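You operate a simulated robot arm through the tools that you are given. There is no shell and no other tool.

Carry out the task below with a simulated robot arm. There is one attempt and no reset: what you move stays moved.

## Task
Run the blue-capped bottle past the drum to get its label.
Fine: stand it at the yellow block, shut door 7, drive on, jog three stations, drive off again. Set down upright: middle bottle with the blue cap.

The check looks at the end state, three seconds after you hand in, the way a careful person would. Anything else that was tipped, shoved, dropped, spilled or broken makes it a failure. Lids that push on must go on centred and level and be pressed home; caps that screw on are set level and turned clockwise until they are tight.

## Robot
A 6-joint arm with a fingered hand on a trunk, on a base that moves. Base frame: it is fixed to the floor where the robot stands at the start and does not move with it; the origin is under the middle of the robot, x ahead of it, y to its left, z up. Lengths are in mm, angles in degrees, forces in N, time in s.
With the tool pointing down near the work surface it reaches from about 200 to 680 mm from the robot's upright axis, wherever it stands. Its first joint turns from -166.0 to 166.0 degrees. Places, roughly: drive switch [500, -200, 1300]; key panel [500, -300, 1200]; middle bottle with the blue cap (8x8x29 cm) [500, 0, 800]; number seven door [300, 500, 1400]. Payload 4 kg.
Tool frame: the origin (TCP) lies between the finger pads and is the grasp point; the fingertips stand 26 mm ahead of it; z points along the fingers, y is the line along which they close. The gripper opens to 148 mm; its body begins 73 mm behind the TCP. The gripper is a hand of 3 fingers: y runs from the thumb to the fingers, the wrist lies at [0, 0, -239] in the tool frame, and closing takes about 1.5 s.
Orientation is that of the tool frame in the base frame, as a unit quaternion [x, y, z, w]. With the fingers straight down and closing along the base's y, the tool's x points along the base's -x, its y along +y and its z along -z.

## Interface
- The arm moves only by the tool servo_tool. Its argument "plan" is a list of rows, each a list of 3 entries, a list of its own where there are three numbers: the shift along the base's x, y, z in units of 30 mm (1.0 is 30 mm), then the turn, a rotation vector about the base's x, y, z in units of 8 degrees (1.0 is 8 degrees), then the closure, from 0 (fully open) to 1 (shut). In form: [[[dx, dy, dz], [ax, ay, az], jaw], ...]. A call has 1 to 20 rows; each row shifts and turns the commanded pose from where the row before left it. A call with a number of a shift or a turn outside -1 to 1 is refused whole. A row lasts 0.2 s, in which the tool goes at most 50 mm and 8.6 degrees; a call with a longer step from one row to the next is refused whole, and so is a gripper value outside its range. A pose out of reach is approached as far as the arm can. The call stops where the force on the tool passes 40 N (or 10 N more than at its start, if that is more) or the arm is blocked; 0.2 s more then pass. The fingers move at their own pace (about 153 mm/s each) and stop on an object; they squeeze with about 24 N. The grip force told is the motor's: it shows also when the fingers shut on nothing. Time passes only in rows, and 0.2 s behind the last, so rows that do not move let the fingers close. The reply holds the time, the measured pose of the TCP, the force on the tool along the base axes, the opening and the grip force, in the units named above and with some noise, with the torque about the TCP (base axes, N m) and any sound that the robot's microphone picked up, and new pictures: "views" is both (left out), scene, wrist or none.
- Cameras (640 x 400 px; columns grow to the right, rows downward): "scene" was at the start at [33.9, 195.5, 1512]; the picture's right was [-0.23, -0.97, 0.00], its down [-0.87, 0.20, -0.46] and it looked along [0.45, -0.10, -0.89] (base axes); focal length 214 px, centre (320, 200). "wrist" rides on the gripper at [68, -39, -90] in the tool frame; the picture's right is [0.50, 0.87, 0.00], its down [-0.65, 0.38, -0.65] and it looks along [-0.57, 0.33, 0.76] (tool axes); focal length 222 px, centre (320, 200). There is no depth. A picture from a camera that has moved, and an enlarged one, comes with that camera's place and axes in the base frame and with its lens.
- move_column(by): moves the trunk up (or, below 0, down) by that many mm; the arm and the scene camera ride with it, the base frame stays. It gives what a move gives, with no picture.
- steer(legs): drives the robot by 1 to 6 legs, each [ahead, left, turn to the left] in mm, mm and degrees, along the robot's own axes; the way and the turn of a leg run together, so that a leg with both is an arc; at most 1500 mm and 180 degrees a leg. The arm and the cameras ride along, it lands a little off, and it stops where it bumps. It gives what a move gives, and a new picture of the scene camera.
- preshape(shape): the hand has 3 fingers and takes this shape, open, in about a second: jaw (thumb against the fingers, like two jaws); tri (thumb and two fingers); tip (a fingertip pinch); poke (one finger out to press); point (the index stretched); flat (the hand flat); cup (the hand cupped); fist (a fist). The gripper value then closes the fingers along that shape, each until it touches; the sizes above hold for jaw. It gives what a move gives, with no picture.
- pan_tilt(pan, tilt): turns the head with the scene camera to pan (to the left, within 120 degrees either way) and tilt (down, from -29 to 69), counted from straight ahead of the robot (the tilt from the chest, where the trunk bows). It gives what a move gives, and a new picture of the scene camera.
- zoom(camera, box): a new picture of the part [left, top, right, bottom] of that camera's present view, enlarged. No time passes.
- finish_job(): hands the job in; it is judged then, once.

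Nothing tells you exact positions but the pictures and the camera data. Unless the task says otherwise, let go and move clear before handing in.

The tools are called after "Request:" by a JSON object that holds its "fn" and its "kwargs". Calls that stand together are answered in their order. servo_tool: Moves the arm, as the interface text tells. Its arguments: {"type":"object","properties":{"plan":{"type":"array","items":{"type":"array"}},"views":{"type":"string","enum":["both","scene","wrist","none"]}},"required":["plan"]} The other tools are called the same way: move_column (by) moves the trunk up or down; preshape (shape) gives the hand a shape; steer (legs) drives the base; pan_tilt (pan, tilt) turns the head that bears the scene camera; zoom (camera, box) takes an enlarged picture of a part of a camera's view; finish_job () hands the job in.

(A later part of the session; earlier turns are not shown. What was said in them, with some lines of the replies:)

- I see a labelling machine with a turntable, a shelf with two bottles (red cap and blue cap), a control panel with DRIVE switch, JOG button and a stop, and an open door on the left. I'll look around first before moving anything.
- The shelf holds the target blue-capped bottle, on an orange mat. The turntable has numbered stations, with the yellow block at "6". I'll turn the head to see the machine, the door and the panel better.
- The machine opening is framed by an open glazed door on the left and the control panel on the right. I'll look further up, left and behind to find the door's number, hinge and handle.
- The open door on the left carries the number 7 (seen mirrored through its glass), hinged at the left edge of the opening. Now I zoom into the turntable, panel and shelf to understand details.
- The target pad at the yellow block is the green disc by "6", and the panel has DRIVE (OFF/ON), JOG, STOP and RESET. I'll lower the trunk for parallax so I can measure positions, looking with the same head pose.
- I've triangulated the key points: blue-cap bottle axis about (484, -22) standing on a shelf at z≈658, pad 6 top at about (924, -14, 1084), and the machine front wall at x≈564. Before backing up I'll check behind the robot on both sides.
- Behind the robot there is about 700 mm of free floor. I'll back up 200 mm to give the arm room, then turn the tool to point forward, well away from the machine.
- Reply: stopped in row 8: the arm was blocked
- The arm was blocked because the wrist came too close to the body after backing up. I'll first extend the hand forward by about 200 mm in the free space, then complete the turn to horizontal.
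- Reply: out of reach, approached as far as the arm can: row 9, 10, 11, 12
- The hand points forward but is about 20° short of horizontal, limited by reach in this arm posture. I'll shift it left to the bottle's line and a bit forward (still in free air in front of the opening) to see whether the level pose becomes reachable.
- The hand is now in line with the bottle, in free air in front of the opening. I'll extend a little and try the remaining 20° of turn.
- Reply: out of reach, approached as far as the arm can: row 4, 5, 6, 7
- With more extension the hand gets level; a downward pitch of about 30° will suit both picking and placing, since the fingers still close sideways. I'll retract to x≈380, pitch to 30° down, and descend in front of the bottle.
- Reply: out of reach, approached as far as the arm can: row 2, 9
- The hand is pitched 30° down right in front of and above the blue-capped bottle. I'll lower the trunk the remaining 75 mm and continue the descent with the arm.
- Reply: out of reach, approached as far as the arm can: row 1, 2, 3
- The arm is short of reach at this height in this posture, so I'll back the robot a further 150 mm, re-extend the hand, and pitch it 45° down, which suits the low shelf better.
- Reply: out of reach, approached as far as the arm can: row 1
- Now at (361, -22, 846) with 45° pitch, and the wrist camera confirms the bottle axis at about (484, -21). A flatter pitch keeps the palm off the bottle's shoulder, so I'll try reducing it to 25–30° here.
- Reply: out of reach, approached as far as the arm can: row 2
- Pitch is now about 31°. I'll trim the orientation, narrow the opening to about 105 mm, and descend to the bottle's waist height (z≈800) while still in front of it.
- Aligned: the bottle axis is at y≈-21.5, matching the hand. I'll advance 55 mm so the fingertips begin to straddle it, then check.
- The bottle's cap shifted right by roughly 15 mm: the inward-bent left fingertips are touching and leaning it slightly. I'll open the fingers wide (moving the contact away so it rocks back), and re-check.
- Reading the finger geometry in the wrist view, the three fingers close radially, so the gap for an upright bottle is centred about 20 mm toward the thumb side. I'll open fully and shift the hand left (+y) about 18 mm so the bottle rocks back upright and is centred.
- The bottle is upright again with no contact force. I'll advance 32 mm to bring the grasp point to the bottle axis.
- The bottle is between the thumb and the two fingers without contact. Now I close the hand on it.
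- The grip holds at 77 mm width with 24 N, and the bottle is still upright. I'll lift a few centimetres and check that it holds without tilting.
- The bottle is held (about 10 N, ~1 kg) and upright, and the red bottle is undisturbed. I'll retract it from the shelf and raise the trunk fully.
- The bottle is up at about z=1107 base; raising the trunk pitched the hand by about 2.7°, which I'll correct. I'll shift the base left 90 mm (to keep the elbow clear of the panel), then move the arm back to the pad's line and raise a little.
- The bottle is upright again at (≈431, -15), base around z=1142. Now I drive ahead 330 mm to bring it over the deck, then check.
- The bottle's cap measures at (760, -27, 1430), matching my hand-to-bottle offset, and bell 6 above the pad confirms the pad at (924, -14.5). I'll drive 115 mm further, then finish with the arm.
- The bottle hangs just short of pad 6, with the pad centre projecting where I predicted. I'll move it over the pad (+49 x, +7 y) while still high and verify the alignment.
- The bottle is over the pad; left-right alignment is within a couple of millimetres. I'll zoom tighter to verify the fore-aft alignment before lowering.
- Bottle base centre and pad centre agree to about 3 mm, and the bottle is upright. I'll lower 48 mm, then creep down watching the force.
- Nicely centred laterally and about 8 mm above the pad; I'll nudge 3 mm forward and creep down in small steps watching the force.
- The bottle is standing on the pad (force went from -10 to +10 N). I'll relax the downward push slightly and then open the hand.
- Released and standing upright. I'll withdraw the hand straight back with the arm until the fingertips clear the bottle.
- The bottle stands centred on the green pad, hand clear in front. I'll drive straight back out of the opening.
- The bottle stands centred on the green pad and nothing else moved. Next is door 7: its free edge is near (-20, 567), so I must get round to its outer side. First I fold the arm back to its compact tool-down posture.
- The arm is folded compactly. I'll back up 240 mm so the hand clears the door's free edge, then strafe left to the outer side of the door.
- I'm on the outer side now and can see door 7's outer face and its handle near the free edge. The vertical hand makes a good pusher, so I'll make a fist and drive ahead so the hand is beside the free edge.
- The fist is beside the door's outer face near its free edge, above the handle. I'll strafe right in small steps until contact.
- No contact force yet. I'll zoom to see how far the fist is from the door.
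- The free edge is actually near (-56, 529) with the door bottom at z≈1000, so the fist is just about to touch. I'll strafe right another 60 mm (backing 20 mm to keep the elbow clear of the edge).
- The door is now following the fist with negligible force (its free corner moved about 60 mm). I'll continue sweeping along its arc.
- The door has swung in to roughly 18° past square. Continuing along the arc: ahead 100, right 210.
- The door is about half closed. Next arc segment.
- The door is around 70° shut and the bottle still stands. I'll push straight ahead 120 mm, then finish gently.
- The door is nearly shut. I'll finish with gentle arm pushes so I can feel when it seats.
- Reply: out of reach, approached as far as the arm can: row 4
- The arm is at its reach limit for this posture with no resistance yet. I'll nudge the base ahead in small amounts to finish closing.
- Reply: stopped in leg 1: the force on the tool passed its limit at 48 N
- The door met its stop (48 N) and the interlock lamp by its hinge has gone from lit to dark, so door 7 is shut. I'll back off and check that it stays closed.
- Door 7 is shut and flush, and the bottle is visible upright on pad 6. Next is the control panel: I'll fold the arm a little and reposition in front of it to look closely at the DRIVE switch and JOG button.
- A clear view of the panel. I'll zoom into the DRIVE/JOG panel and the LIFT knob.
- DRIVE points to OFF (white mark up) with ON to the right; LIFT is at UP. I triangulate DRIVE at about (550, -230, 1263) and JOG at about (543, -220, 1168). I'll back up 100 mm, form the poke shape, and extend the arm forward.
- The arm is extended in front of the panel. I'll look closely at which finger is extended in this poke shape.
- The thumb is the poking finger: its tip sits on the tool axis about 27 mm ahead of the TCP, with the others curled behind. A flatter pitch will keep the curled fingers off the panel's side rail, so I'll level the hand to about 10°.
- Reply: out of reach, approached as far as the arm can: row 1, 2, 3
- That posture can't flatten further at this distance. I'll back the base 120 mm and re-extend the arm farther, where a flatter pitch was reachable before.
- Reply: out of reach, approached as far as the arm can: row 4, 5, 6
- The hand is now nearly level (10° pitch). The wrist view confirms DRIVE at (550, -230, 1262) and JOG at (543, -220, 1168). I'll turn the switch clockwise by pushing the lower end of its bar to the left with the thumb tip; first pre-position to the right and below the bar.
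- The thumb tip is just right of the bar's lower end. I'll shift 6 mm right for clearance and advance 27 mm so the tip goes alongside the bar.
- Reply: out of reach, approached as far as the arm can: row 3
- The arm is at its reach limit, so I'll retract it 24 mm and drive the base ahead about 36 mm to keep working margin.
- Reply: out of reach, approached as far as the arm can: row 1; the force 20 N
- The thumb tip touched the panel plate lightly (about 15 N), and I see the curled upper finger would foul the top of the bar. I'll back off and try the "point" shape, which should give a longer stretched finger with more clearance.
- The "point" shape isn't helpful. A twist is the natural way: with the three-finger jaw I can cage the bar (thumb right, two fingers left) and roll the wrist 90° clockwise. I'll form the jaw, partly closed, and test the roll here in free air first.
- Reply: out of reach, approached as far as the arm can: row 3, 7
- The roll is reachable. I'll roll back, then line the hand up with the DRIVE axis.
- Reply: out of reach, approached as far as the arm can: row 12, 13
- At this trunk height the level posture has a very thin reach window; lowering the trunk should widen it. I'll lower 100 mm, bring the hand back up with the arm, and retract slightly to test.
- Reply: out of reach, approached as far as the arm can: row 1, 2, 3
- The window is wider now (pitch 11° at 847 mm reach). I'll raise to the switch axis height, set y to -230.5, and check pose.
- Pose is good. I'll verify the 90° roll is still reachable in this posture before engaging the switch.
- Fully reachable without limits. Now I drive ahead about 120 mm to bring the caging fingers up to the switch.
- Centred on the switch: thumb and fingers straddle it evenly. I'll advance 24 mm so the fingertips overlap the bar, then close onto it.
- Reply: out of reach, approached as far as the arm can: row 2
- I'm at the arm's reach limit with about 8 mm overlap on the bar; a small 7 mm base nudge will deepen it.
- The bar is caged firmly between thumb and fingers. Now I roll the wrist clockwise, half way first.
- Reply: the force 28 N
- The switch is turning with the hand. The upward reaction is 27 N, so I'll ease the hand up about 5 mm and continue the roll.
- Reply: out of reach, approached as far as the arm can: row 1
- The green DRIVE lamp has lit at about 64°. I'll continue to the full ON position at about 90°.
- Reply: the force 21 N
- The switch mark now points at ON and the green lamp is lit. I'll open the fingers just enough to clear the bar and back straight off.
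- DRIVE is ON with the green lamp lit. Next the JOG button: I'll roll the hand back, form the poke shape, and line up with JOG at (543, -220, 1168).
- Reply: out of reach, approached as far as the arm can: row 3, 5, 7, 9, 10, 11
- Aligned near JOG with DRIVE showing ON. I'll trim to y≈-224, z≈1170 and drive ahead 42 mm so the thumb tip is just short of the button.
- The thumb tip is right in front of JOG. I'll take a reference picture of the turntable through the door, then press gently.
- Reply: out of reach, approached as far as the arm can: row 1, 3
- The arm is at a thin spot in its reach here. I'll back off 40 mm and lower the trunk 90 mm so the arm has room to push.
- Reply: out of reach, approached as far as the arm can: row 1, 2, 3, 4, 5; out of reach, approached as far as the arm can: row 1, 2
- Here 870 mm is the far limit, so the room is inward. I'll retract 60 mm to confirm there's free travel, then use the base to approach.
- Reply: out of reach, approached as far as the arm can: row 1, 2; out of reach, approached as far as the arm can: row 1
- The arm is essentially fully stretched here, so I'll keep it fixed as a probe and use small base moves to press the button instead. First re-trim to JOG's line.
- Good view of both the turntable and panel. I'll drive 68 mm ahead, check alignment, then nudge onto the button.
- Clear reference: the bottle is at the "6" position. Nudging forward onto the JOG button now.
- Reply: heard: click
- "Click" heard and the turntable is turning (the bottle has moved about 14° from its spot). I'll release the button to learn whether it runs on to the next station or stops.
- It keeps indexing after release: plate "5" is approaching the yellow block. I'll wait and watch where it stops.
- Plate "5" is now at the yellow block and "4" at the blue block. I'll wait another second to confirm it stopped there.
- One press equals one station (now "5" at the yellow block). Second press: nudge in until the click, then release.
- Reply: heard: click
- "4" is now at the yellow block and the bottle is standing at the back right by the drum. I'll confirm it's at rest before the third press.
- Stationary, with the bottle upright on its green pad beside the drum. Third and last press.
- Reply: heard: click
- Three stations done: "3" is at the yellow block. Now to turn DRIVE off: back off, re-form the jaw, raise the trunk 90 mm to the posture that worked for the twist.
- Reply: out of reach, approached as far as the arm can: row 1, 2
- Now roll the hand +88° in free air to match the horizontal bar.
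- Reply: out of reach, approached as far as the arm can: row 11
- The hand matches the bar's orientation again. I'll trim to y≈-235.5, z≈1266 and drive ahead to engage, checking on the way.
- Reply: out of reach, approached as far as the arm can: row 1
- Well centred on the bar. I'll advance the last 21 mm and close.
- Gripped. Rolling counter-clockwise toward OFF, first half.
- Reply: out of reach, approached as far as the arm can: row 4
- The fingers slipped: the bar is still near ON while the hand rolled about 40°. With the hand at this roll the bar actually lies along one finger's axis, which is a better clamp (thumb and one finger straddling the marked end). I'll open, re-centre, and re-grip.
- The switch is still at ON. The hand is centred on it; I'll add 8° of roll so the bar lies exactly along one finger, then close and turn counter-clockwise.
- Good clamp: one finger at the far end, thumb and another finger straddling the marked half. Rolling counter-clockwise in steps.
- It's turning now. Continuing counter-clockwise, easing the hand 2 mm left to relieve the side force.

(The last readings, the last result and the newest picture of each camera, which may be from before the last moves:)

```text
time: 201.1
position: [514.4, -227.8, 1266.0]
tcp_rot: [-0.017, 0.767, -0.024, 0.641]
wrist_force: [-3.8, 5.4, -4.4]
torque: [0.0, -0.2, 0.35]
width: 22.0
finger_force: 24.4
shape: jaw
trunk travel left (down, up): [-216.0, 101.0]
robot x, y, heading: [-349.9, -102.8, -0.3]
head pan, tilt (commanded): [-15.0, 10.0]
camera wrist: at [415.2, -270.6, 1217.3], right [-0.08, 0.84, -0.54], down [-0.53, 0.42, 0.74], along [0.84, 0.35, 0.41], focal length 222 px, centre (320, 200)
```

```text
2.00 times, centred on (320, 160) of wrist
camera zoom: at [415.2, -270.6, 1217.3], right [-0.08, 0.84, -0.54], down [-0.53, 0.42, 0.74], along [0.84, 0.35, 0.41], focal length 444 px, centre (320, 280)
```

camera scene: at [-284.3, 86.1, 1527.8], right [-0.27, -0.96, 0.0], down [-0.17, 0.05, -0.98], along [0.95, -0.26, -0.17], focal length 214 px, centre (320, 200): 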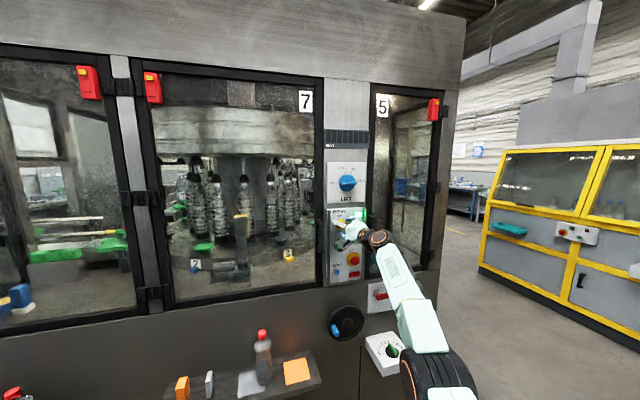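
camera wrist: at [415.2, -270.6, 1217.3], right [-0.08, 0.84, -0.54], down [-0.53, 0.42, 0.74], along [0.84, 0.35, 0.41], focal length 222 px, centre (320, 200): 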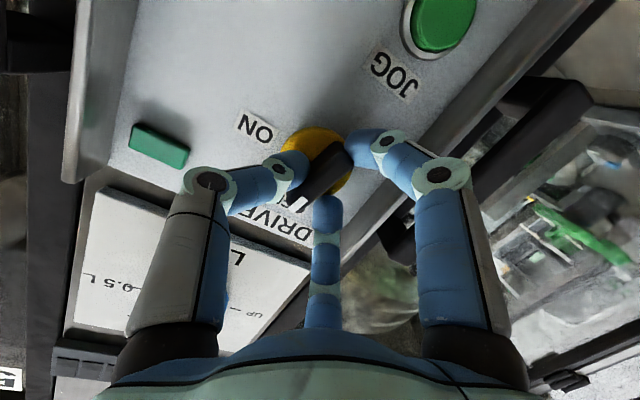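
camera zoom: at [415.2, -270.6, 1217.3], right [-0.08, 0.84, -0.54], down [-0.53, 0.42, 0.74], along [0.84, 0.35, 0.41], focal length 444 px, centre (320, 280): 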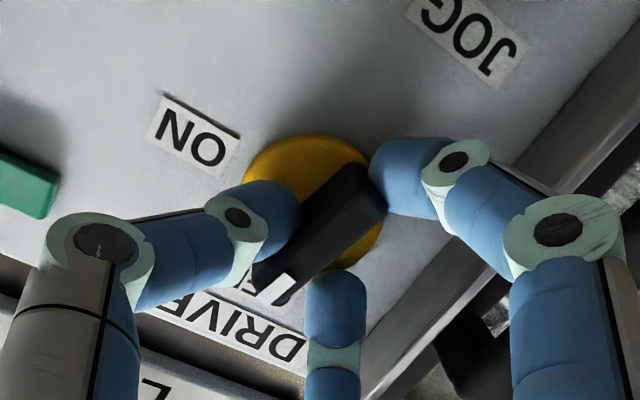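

The green lamp has gone dark; the bar is about 20° from vertical. I'll continue to the OFF stop.

Request:
{"fn": "servo_tool", "kwargs": {"plan": [[[0, 0.03, 0.01], [-0.9, 0, 0], 1.0], [[0, 0.018, 0.005], [-0.9, 0, 0], 1.0], [[0, 0.01, 0.005], [-0.8, 0, 0], 1.0], [[0, 0, 0], [0, 0, 0], 1.0]], "views": "wrist"}}

Request:
{"fn": "zoom", "kwargs": {"camera": "wrist", "box": [200, 60, 440, 260]}}

```text
time: 202.1
position: [514.8, -228.0, 1268.6]
tcp_rot: [-0.132, 0.75, -0.161, 0.627]
wrist_force: [-30.7, 3.4, -24.0]
torque: [0.35, 0.29, 0.59]
width: 23.3
finger_force: 23.8
shape: jaw
trunk travel left (down, up): [-216.0, 101.0]
robot x, y, heading: [-353.1, -97.2, -0.3]
head pan, tilt (commanded): [-15.0, 10.0]
camera wrist: at [416.1, -284.5, 1236.3], right [-0.09, 0.59, -0.8], down [-0.53, 0.66, 0.54], along [0.85, 0.47, 0.25], focal length 222 px, centre (320, 200)
```

wrist: 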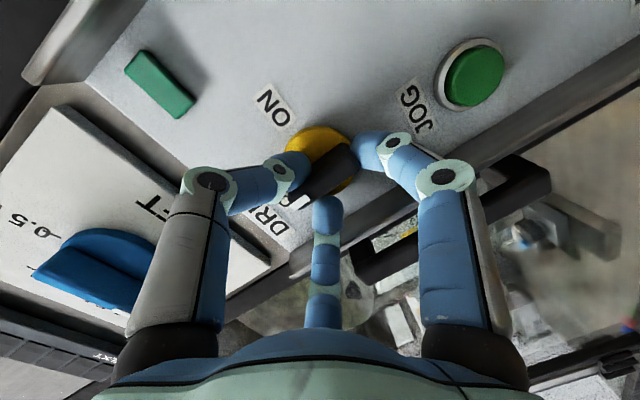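

```text
2.00 times, centred on (320, 160) of wrist
camera zoom: at [416.1, -284.5, 1236.3], right [-0.09, 0.59, -0.8], down [-0.53, 0.66, 0.54], along [0.85, 0.47, 0.25], focal length 444 px, centre (320, 280)
```

zoom: 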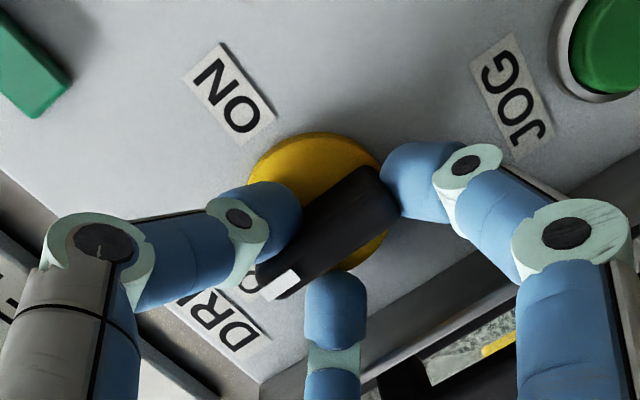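

The bar is vertical again, at its OFF stop (forces rising), with the lamp dark. I'll open the fingers and back away.

Request:
{"fn": "servo_tool", "kwargs": {"plan": [[[0, 0, 0], [0, 0, 0], 0.8], [[0, 0, 0], [0, 0, 0], 0.6], [[0, 0, 0], [0, 0, 0], 0.58], [[0, 0, 0], [0, 0, 0], 0.58]], "views": "wrist"}}

Request:
{"fn": "zoom", "kwargs": {"camera": "wrist", "box": [200, 60, 440, 260]}}

```text
time: 203.1
position: [517.7, -228.3, 1269.8]
tcp_rot: [-0.132, 0.749, -0.161, 0.629]
wrist_force: [-0.9, -4.9, 1.5]
torque: [0.22, -0.06, -0.02]
width: 60.2
finger_force: 0.0
shape: jaw
trunk travel left (down, up): [-216.0, 101.0]
robot x, y, heading: [-351.8, -99.0, -0.5]
head pan, tilt (commanded): [-15.0, 10.0]
camera wrist: at [417.8, -285.5, 1238.3], right [-0.08, 0.59, -0.8], down [-0.53, 0.66, 0.54], along [0.84, 0.47, 0.26], focal length 222 px, centre (320, 200)
```

wrist: 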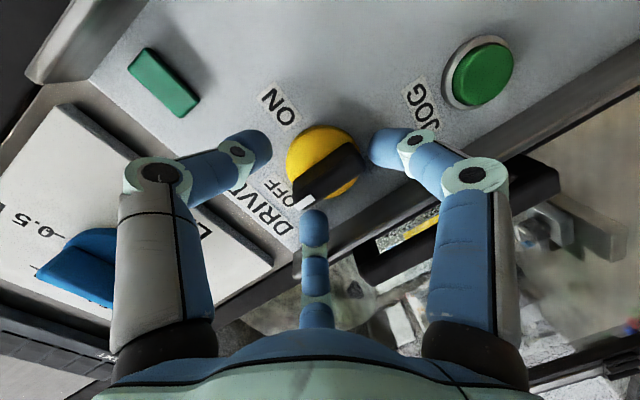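

```text
2.00 times, centred on (320, 160) of wrist
camera zoom: at [417.8, -285.5, 1238.3], right [-0.08, 0.59, -0.8], down [-0.53, 0.66, 0.54], along [0.84, 0.47, 0.26], focal length 444 px, centre (320, 280)
```

zoom: 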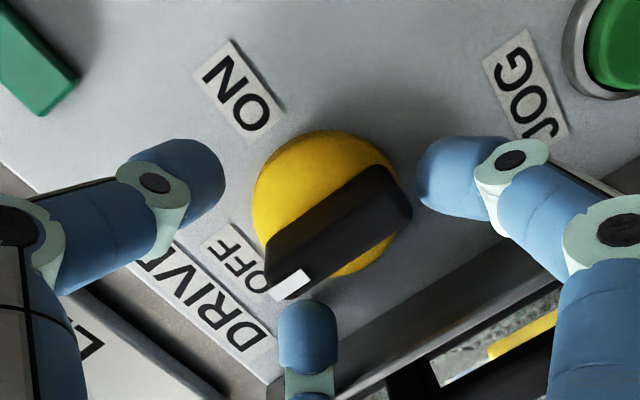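

Released; the mark points at OFF. One finger lightly touches the left rail, so I'll back straight off and inspect the panel.

Request:
{"fn": "steer", "kwargs": {"legs": [[-100, 0, 0]]}}

Request:
{"fn": "zoom", "kwargs": {"camera": "scene", "box": [300, 160, 380, 270]}}

Request:
{"fn": "zoom", "kwargs": {"camera": "scene", "box": [140, 140, 340, 280]}}

```text
time: 204.2
position: [416.8, -225.9, 1270.4]
tcp_rot: [-0.134, 0.749, -0.159, 0.629]
wrist_force: [0.1, 0.6, 0.2]
torque: [-0.01, 0.02, 0.03]
width: 61.8
finger_force: 0.0
shape: jaw
trunk travel left (down, up): [-216.0, 101.0]
robot x, y, heading: [-456.1, -96.9, -0.4]
head pan, tilt (commanded): [-15.0, 10.0]
camera scene: at [-387.7, 86.8, 1527.9], right [-0.26, -0.96, 0.0], down [-0.17, 0.05, -0.98], along [0.95, -0.26, -0.17], focal length 214 px, centre (320, 200)
```

scene: 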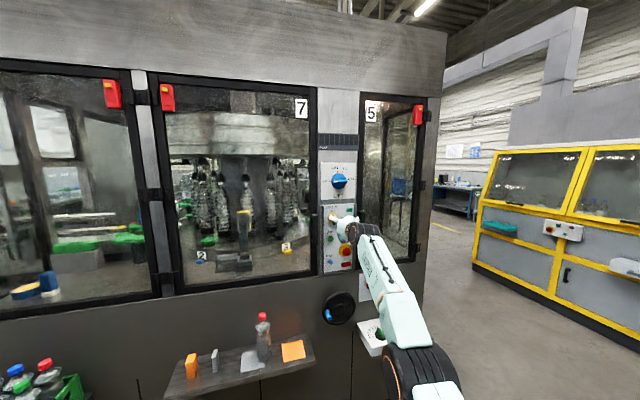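

```text
3.64 times, centred on (340, 215) of scene
camera zoom: at [-387.7, 86.8, 1527.9], right [-0.26, -0.96, 0.0], down [-0.17, 0.05, -0.98], along [0.95, -0.26, -0.17], focal length 780 px, centre (247, 146)
```

zoom: 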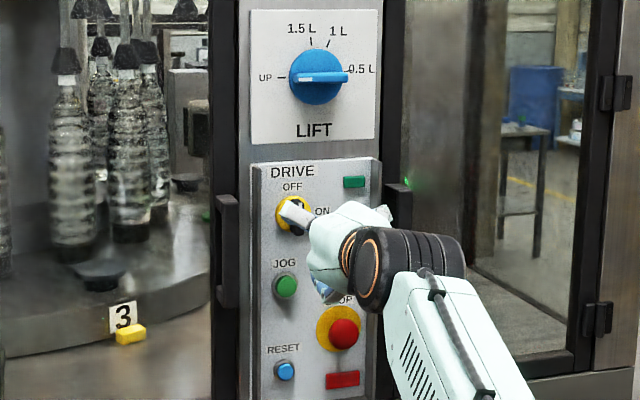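

```text
2.86 times, centred on (240, 210) of scene
camera zoom: at [-387.7, 86.8, 1527.9], right [-0.26, -0.96, 0.0], down [-0.17, 0.05, -0.98], along [0.95, -0.26, -0.17], focal length 613 px, centre (549, 171)
```

zoom: 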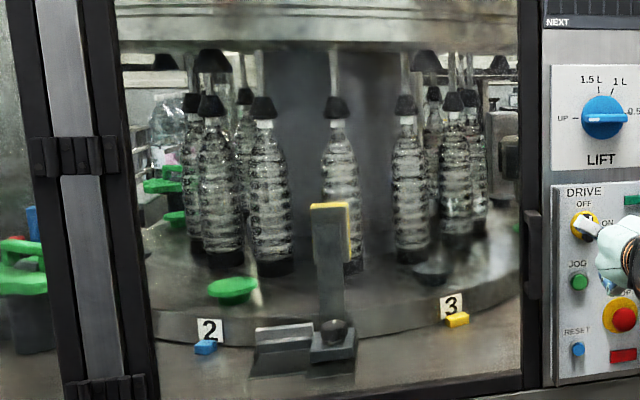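

DRIVE is off (lamp dark) and plate "3" is at the yellow block. I'll move clear and look for the bottle at the back of the turntable to verify it is upright and labelled.

Request:
{"fn": "steer", "kwargs": {"legs": [[-120, 0, 0]]}}

Request:
{"fn": "pan_tilt", "kwargs": {"pan": -8, "tilt": 8}}

Request:
{"fn": "zoom", "kwargs": {"camera": "scene", "box": [180, 130, 320, 230]}}

Request:
{"fn": "zoom", "kwargs": {"camera": "scene", "box": [290, 140, 380, 260]}}

```text
time: 205.5
position: [295.2, -224.2, 1269.1]
tcp_rot: [-0.134, 0.749, -0.159, 0.629]
wrist_force: [-0.2, 0.9, 0.7]
torque: [0.01, -0.02, 0.05]
width: 61.7
finger_force: 0.1
shape: jaw
trunk travel left (down, up): [-216.0, 101.0]
robot x, y, heading: [-574.9, -98.4, -0.6]
head pan, tilt (commanded): [-15.0, 10.0]
camera scene: at [-508.3, 87.5, 1527.9], right [-0.26, -0.96, 0.0], down [-0.17, 0.05, -0.98], along [0.95, -0.26, -0.17], focal length 214 px, centre (320, 200)
```

scene: 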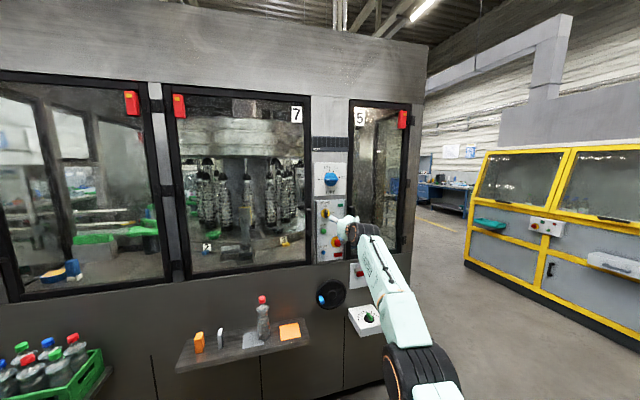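

```text
time: 206.2
position: [296.6, -226.4, 1269.3]
tcp_rot: [-0.134, 0.749, -0.159, 0.629]
wrist_force: [0.1, 0.6, -0.2]
torque: [0.0, 0.04, -0.01]
width: 61.7
finger_force: 0.1
shape: jaw
trunk travel left (down, up): [-216.0, 101.0]
robot x, y, heading: [-570.0, -99.9, -0.4]
head pan, tilt (commanded): [-8.0, 8.0]
camera scene: at [-504.9, 98.6, 1531.0], right [-0.15, -0.99, 0.0], down [-0.14, 0.02, -0.99], along [0.98, -0.14, -0.14], focal length 214 px, centre (320, 200)
```

scene: 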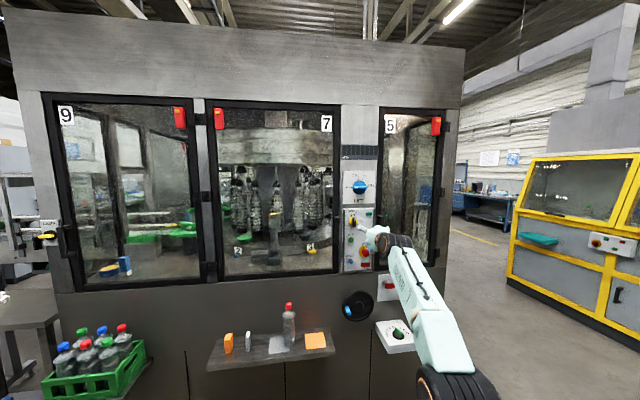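

```text
4.00 times, centred on (250, 180) of scene
camera zoom: at [-504.9, 98.6, 1531.0], right [-0.15, -0.99, 0.0], down [-0.14, 0.02, -0.99], along [0.98, -0.14, -0.14], focal length 858 px, centre (600, 280)
```

zoom: 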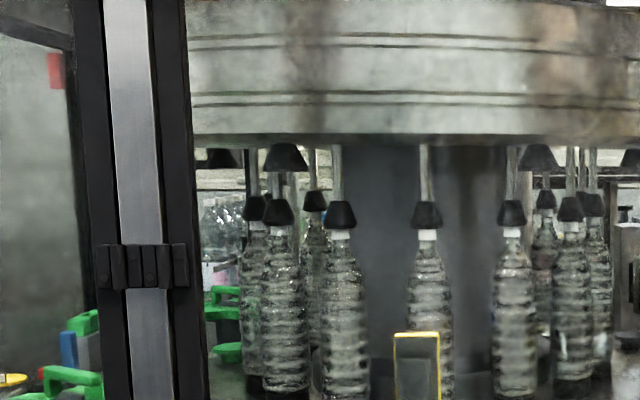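

```text
3.33 times, centred on (335, 200) of scene
camera zoom: at [-504.9, 98.6, 1531.0], right [-0.15, -0.99, 0.0], down [-0.14, 0.02, -0.99], along [0.98, -0.14, -0.14], focal length 715 px, centre (270, 200)
```

zoom: 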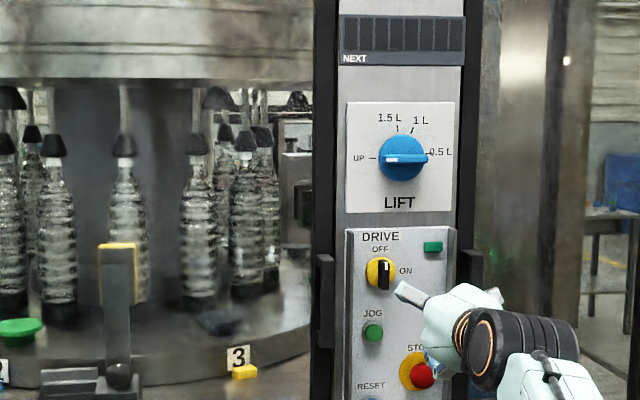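

The DRIVE pointer is vertical at OFF. The bottle should be directly behind an inner bottle from here, so I'll shift sideways to see it.

Request:
{"fn": "steer", "kwargs": {"legs": [[0, 200, 0]]}}

Request:
{"fn": "pan_tilt", "kwargs": {"pan": -8, "tilt": 8}}

Request:
{"fn": "zoom", "kwargs": {"camera": "scene", "box": [260, 150, 370, 230]}}

```text
time: 208.6
position: [297.4, -26.0, 1267.6]
tcp_rot: [-0.131, 0.749, -0.161, 0.629]
wrist_force: [0.6, 1.1, -0.1]
torque: [-0.01, 0.0, -0.01]
width: 62.1
finger_force: 0.0
shape: jaw
trunk travel left (down, up): [-216.0, 101.0]
robot x, y, heading: [-568.8, 104.4, -0.6]
head pan, tilt (commanded): [-8.0, 8.0]
camera scene: at [-502.6, 300.8, 1531.0], right [-0.15, -0.99, 0.0], down [-0.14, 0.02, -0.99], along [0.98, -0.15, -0.14], focal length 214 px, centre (320, 200)
```

scene: 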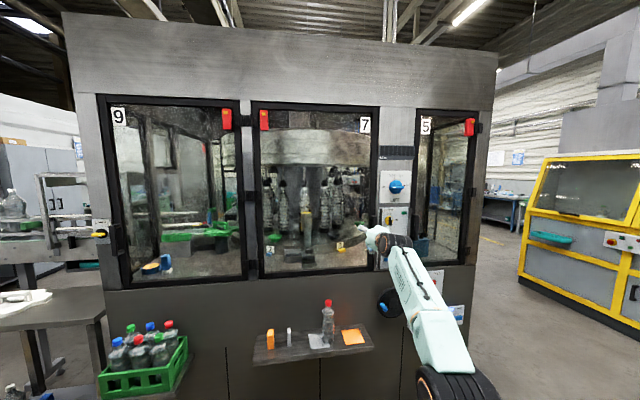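

```text
time: 209.2
position: [297.6, -27.3, 1268.5]
tcp_rot: [-0.132, 0.75, -0.161, 0.628]
wrist_force: [0.2, 0.1, -1.0]
torque: [0.01, 0.0, -0.01]
width: 61.8
finger_force: 0.2
shape: jaw
trunk travel left (down, up): [-216.0, 101.0]
robot x, y, heading: [-573.1, 104.3, -0.5]
head pan, tilt (commanded): [-8.0, 8.0]
camera scene: at [-502.6, 300.5, 1531.1], right [-0.15, -0.99, 0.0], down [-0.14, 0.02, -0.99], along [0.98, -0.15, -0.14], focal length 214 px, centre (320, 200)
```

scene: 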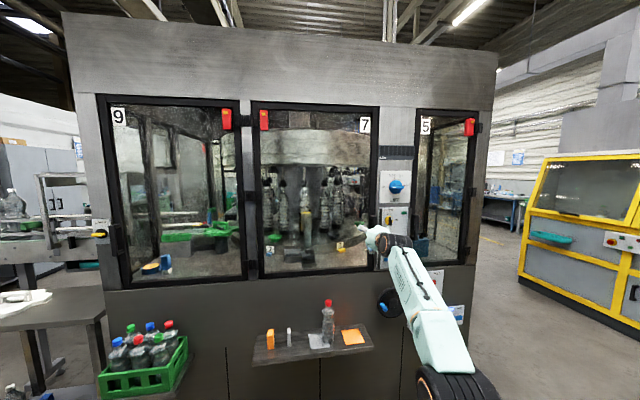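

```text
5.00 times, centred on (315, 190) of scene
camera zoom: at [-502.6, 300.5, 1531.1], right [-0.15, -0.99, 0.0], down [-0.14, 0.02, -0.99], along [0.98, -0.15, -0.14], focal length 1072 px, centre (345, 250)
```

zoom: 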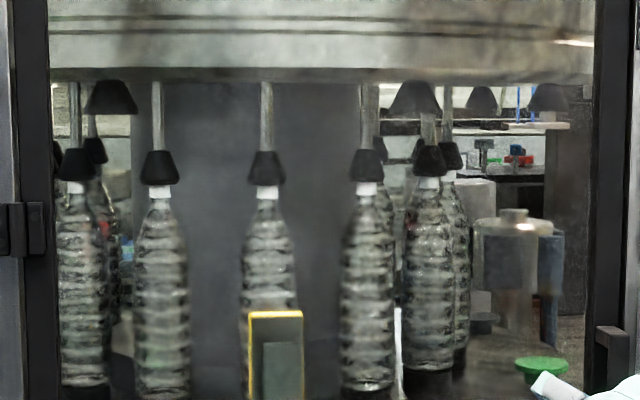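

The bottle's spot is hidden behind the central column from here. I'll shift to the right and look in through the door 5 window instead.

Request:
{"fn": "steer", "kwargs": {"legs": [[0, -900, 0]]}}

Request:
{"fn": "pan_tilt", "kwargs": {"pan": 15, "tilt": 8}}

Request:
{"fn": "zoom", "kwargs": {"camera": "scene", "box": [250, 120, 430, 240]}}

```text
time: 217.3
position: [294.6, -908.5, 1268.5]
tcp_rot: [-0.135, 0.749, -0.158, 0.629]
wrist_force: [0.3, -0.2, -0.5]
torque: [0.01, -0.02, 0.01]
width: 61.7
finger_force: 0.0
shape: jaw
trunk travel left (down, up): [-216.0, 101.0]
robot x, y, heading: [-573.8, -787.2, 0.2]
head pan, tilt (commanded): [-8.0, 8.0]
camera scene: at [-508.9, -590.2, 1531.1], right [-0.14, -0.99, 0.0], down [-0.14, 0.02, -0.99], along [0.98, -0.14, -0.14], focal length 214 px, centre (320, 200)
```

scene: 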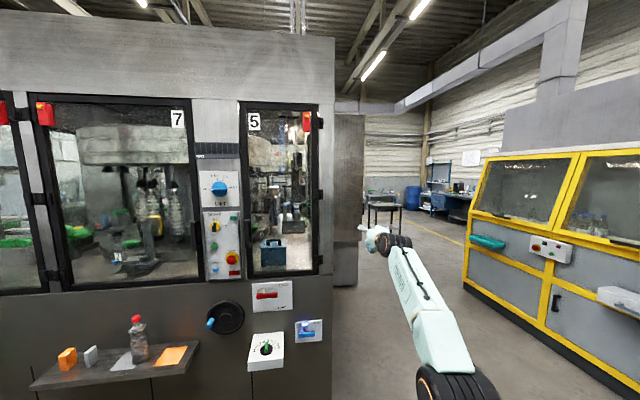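

```text
time: 218.2
position: [295.1, -908.5, 1268.9]
tcp_rot: [-0.135, 0.749, -0.158, 0.629]
wrist_force: [0.0, 1.0, -0.1]
torque: [-0.01, -0.01, 0.0]
width: 61.9
finger_force: 0.1
shape: jaw
trunk travel left (down, up): [-216.0, 101.0]
robot x, y, heading: [-575.0, -787.6, 0.2]
head pan, tilt (commanded): [15.0, 8.0]
camera scene: at [-511.2, -553.3, 1531.1], right [0.26, -0.97, 0.0], down [-0.13, -0.04, -0.99], along [0.96, 0.26, -0.14], focal length 214 px, centre (320, 200)
```

scene: 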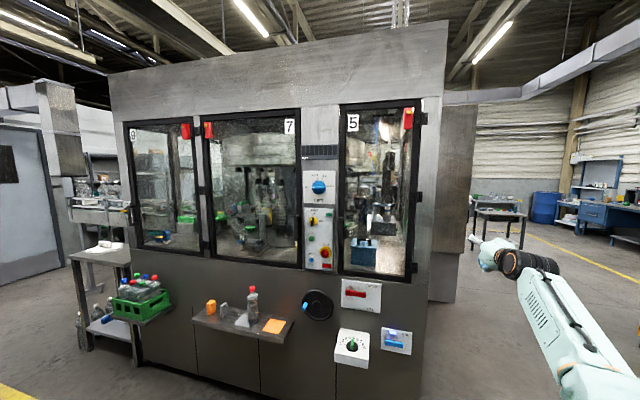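

```text
3.33 times, centred on (340, 180) of scene
camera zoom: at [-511.2, -553.3, 1531.1], right [0.26, -0.97, 0.0], down [-0.13, -0.04, -0.99], along [0.96, 0.26, -0.14], focal length 715 px, centre (253, 267)
```

zoom: 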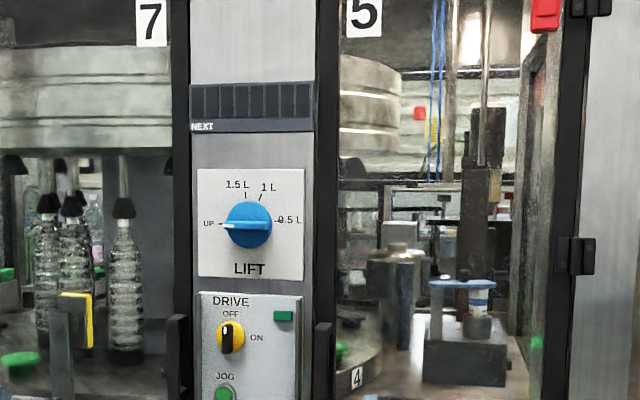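

DRIVE is clearly at OFF. I'll shift another 300 mm right so the line of sight to the bottle passes through the door 5 window.

Request:
{"fn": "steer", "kwargs": {"legs": [[0, -320, 0]]}}

Request:
{"fn": "pan_tilt", "kwargs": {"pan": 18, "tilt": 8}}

Request:
{"fn": "zoom", "kwargs": {"camera": "scene", "box": [260, 130, 400, 230]}}

```text
time: 221.6
position: [296.2, -1223.5, 1268.9]
tcp_rot: [-0.138, 0.749, -0.155, 0.63]
wrist_force: [0.2, 0.9, 0.9]
torque: [0.01, 0.01, -0.04]
width: 61.9
finger_force: 0.2
shape: jaw
trunk travel left (down, up): [-216.0, 101.0]
robot x, y, heading: [-574.0, -1105.6, 0.5]
head pan, tilt (commanded): [15.0, 8.0]
camera scene: at [-511.2, -873.2, 1531.1], right [0.26, -0.96, 0.0], down [-0.13, -0.04, -0.99], along [0.95, 0.26, -0.14], focal length 214 px, centre (320, 200)
```

scene: 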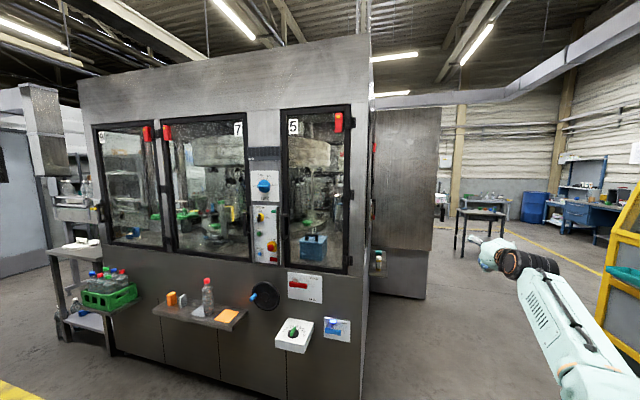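

```text
time: 222.2
position: [297.1, -1223.0, 1269.3]
tcp_rot: [-0.138, 0.749, -0.156, 0.629]
wrist_force: [1.0, 0.3, 0.6]
torque: [0.03, 0.0, -0.07]
width: 61.9
finger_force: 0.0
shape: jaw
trunk travel left (down, up): [-216.0, 101.0]
robot x, y, heading: [-573.8, -1109.2, 0.6]
head pan, tilt (commanded): [18.0, 8.0]
camera scene: at [-512.6, -868.3, 1531.1], right [0.31, -0.95, 0.0], down [-0.13, -0.04, -0.99], along [0.94, 0.31, -0.14], focal length 214 px, centre (320, 200)
```

scene: 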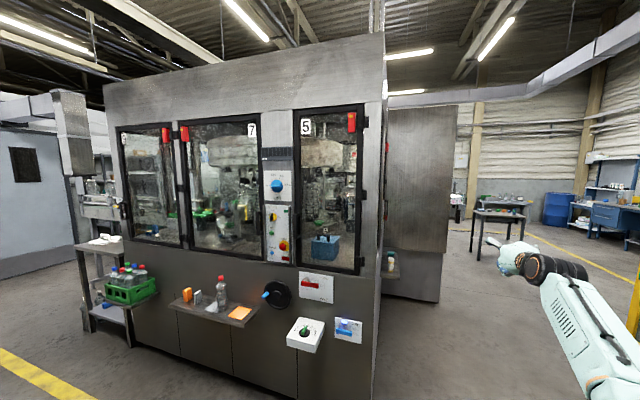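

```text
4.00 times, centred on (330, 180) of scene
camera zoom: at [-512.6, -868.3, 1531.1], right [0.31, -0.95, 0.0], down [-0.13, -0.04, -0.99], along [0.94, 0.31, -0.14], focal length 858 px, centre (280, 280)
```

zoom: 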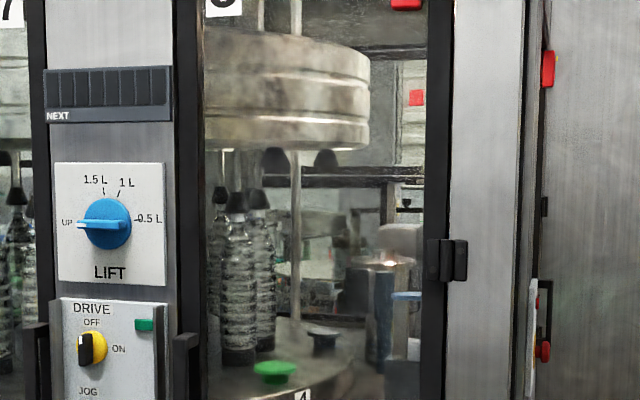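

The bottle's spot is right behind an inner bottle from this angle; I'll zoom tighter and shift slightly if needed.

Request:
{"fn": "zoom", "kwargs": {"camera": "scene", "box": [305, 155, 365, 205]}}

Request:
{"fn": "steer", "kwargs": {"legs": [[0, -140, 0]]}}

Request:
{"fn": "zoom", "kwargs": {"camera": "scene", "box": [270, 155, 350, 215]}}

```text
8.00 times, centred on (335, 180) of scene
camera zoom: at [-512.6, -868.3, 1531.1], right [0.31, -0.95, 0.0], down [-0.13, -0.04, -0.99], along [0.94, 0.31, -0.14], focal length 1716 px, centre (200, 360)
```

zoom: 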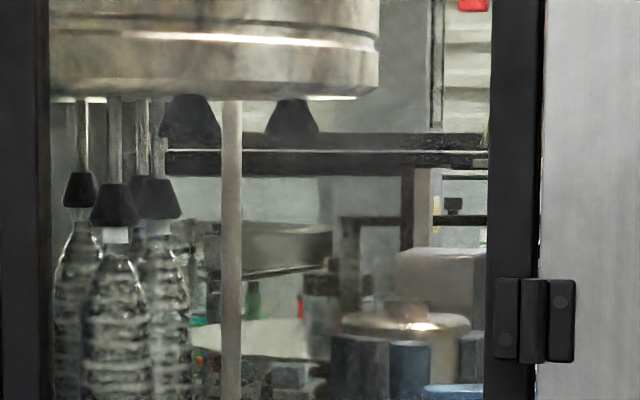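

```text
time: 224.1
position: [298.6, -1361.8, 1268.8]
tcp_rot: [-0.139, 0.748, -0.154, 0.63]
wrist_force: [0.8, -0.6, 0.2]
torque: [0.0, 0.01, 0.0]
width: 61.8
finger_force: 0.0
shape: jaw
trunk travel left (down, up): [-216.0, 101.0]
robot x, y, heading: [-572.1, -1247.7, 0.6]
head pan, tilt (commanded): [18.0, 8.0]
camera scene: at [-512.2, -1009.0, 1531.1], right [0.32, -0.95, 0.0], down [-0.13, -0.04, -0.99], along [0.94, 0.31, -0.14], focal length 214 px, centre (320, 200)
```

scene: 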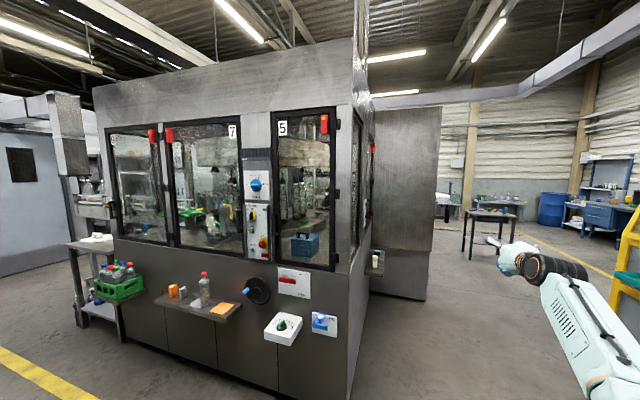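

```text
6.67 times, centred on (310, 185) of scene
camera zoom: at [-512.2, -1009.0, 1531.1], right [0.32, -0.95, 0.0], down [-0.13, -0.04, -0.99], along [0.94, 0.31, -0.14], focal length 1430 px, centre (387, 300)
```

zoom: 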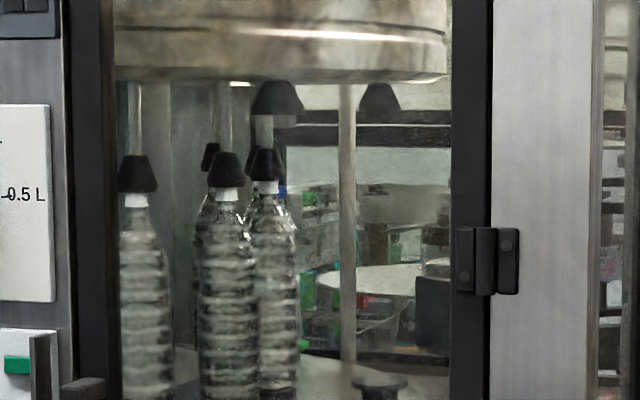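

I can see a bit of blue cap at the expected height behind an inner bottle. One more small shift for a clear view.

Request:
{"fn": "steer", "kwargs": {"legs": [[0, -170, 0]]}}

Request:
{"fn": "zoom", "kwargs": {"camera": "scene", "box": [250, 155, 330, 215]}}

```text
time: 226.2
position: [300.9, -1531.0, 1268.9]
tcp_rot: [-0.14, 0.748, -0.154, 0.63]
wrist_force: [0.9, -0.2, -0.3]
torque: [0.01, 0.0, -0.02]
width: 61.8
finger_force: 0.0
shape: jaw
trunk travel left (down, up): [-216.0, 101.0]
robot x, y, heading: [-573.9, -1414.1, 0.5]
head pan, tilt (commanded): [18.0, 8.0]
camera scene: at [-510.9, -1178.5, 1531.1], right [0.32, -0.95, 0.0], down [-0.13, -0.04, -0.99], along [0.94, 0.32, -0.14], focal length 214 px, centre (320, 200)
```

scene: 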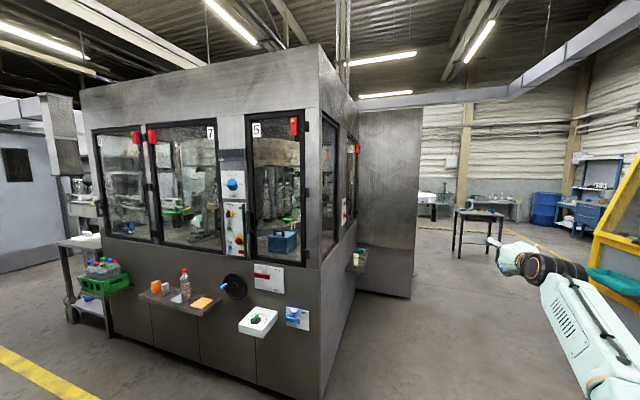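

```text
6.67 times, centred on (290, 185) of scene
camera zoom: at [-510.9, -1178.5, 1531.1], right [0.32, -0.95, 0.0], down [-0.13, -0.04, -0.99], along [0.94, 0.32, -0.14], focal length 1430 px, centre (520, 300)
```

zoom: 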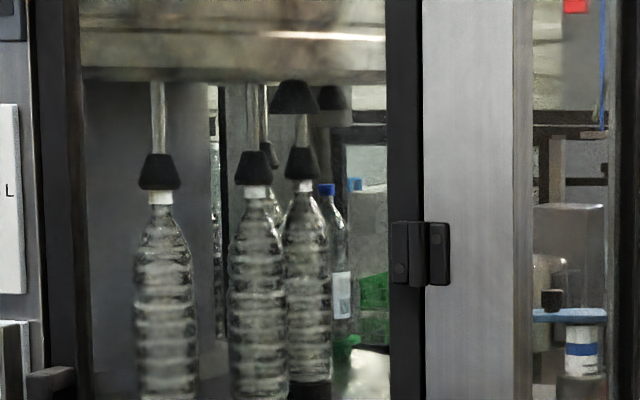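

The blue-capped bottle stands upright on its green pad at the back, now carrying a white label. Door 7 is shut, DRIVE is off, the red bottle and shelf items are untouched, and the hand is well clear. I'm handing in.

Request:
{"fn": "finish_job", "kwargs": {}}

```text
The job is handed in.
```

The blue-capped bottle has its label and is standing upright on its green pad at the back of the turntable. I saw the white label through the door 5 window before handing in.

- **Bottle:** I stood it on the pad at the yellow block, by number 6. During the first approach at the shelf a fingertip leaned it by a few degrees, but it rocked back upright and did not fall.
- **Door 7:** It is shut flush, and the lamp by its hinge went dark as it closed.
- **Drive and jog:** I turned DRIVE on and the green lamp lit. I pressed JOG three times; each press moved the table one station, and "3" is now at the yellow block.
- **Drive off:** DRIVE is back at OFF and its lamp is dark. My first grip on the switch slipped without turning it, so I re-gripped and turned it fully.
- **Everything else:** The red-capped bottle and the other items on the shelf stand where they were. I left the LIFT knob (at UP), STOP and RESET alone.

The hand is empty and the robot stands clear of the machine.
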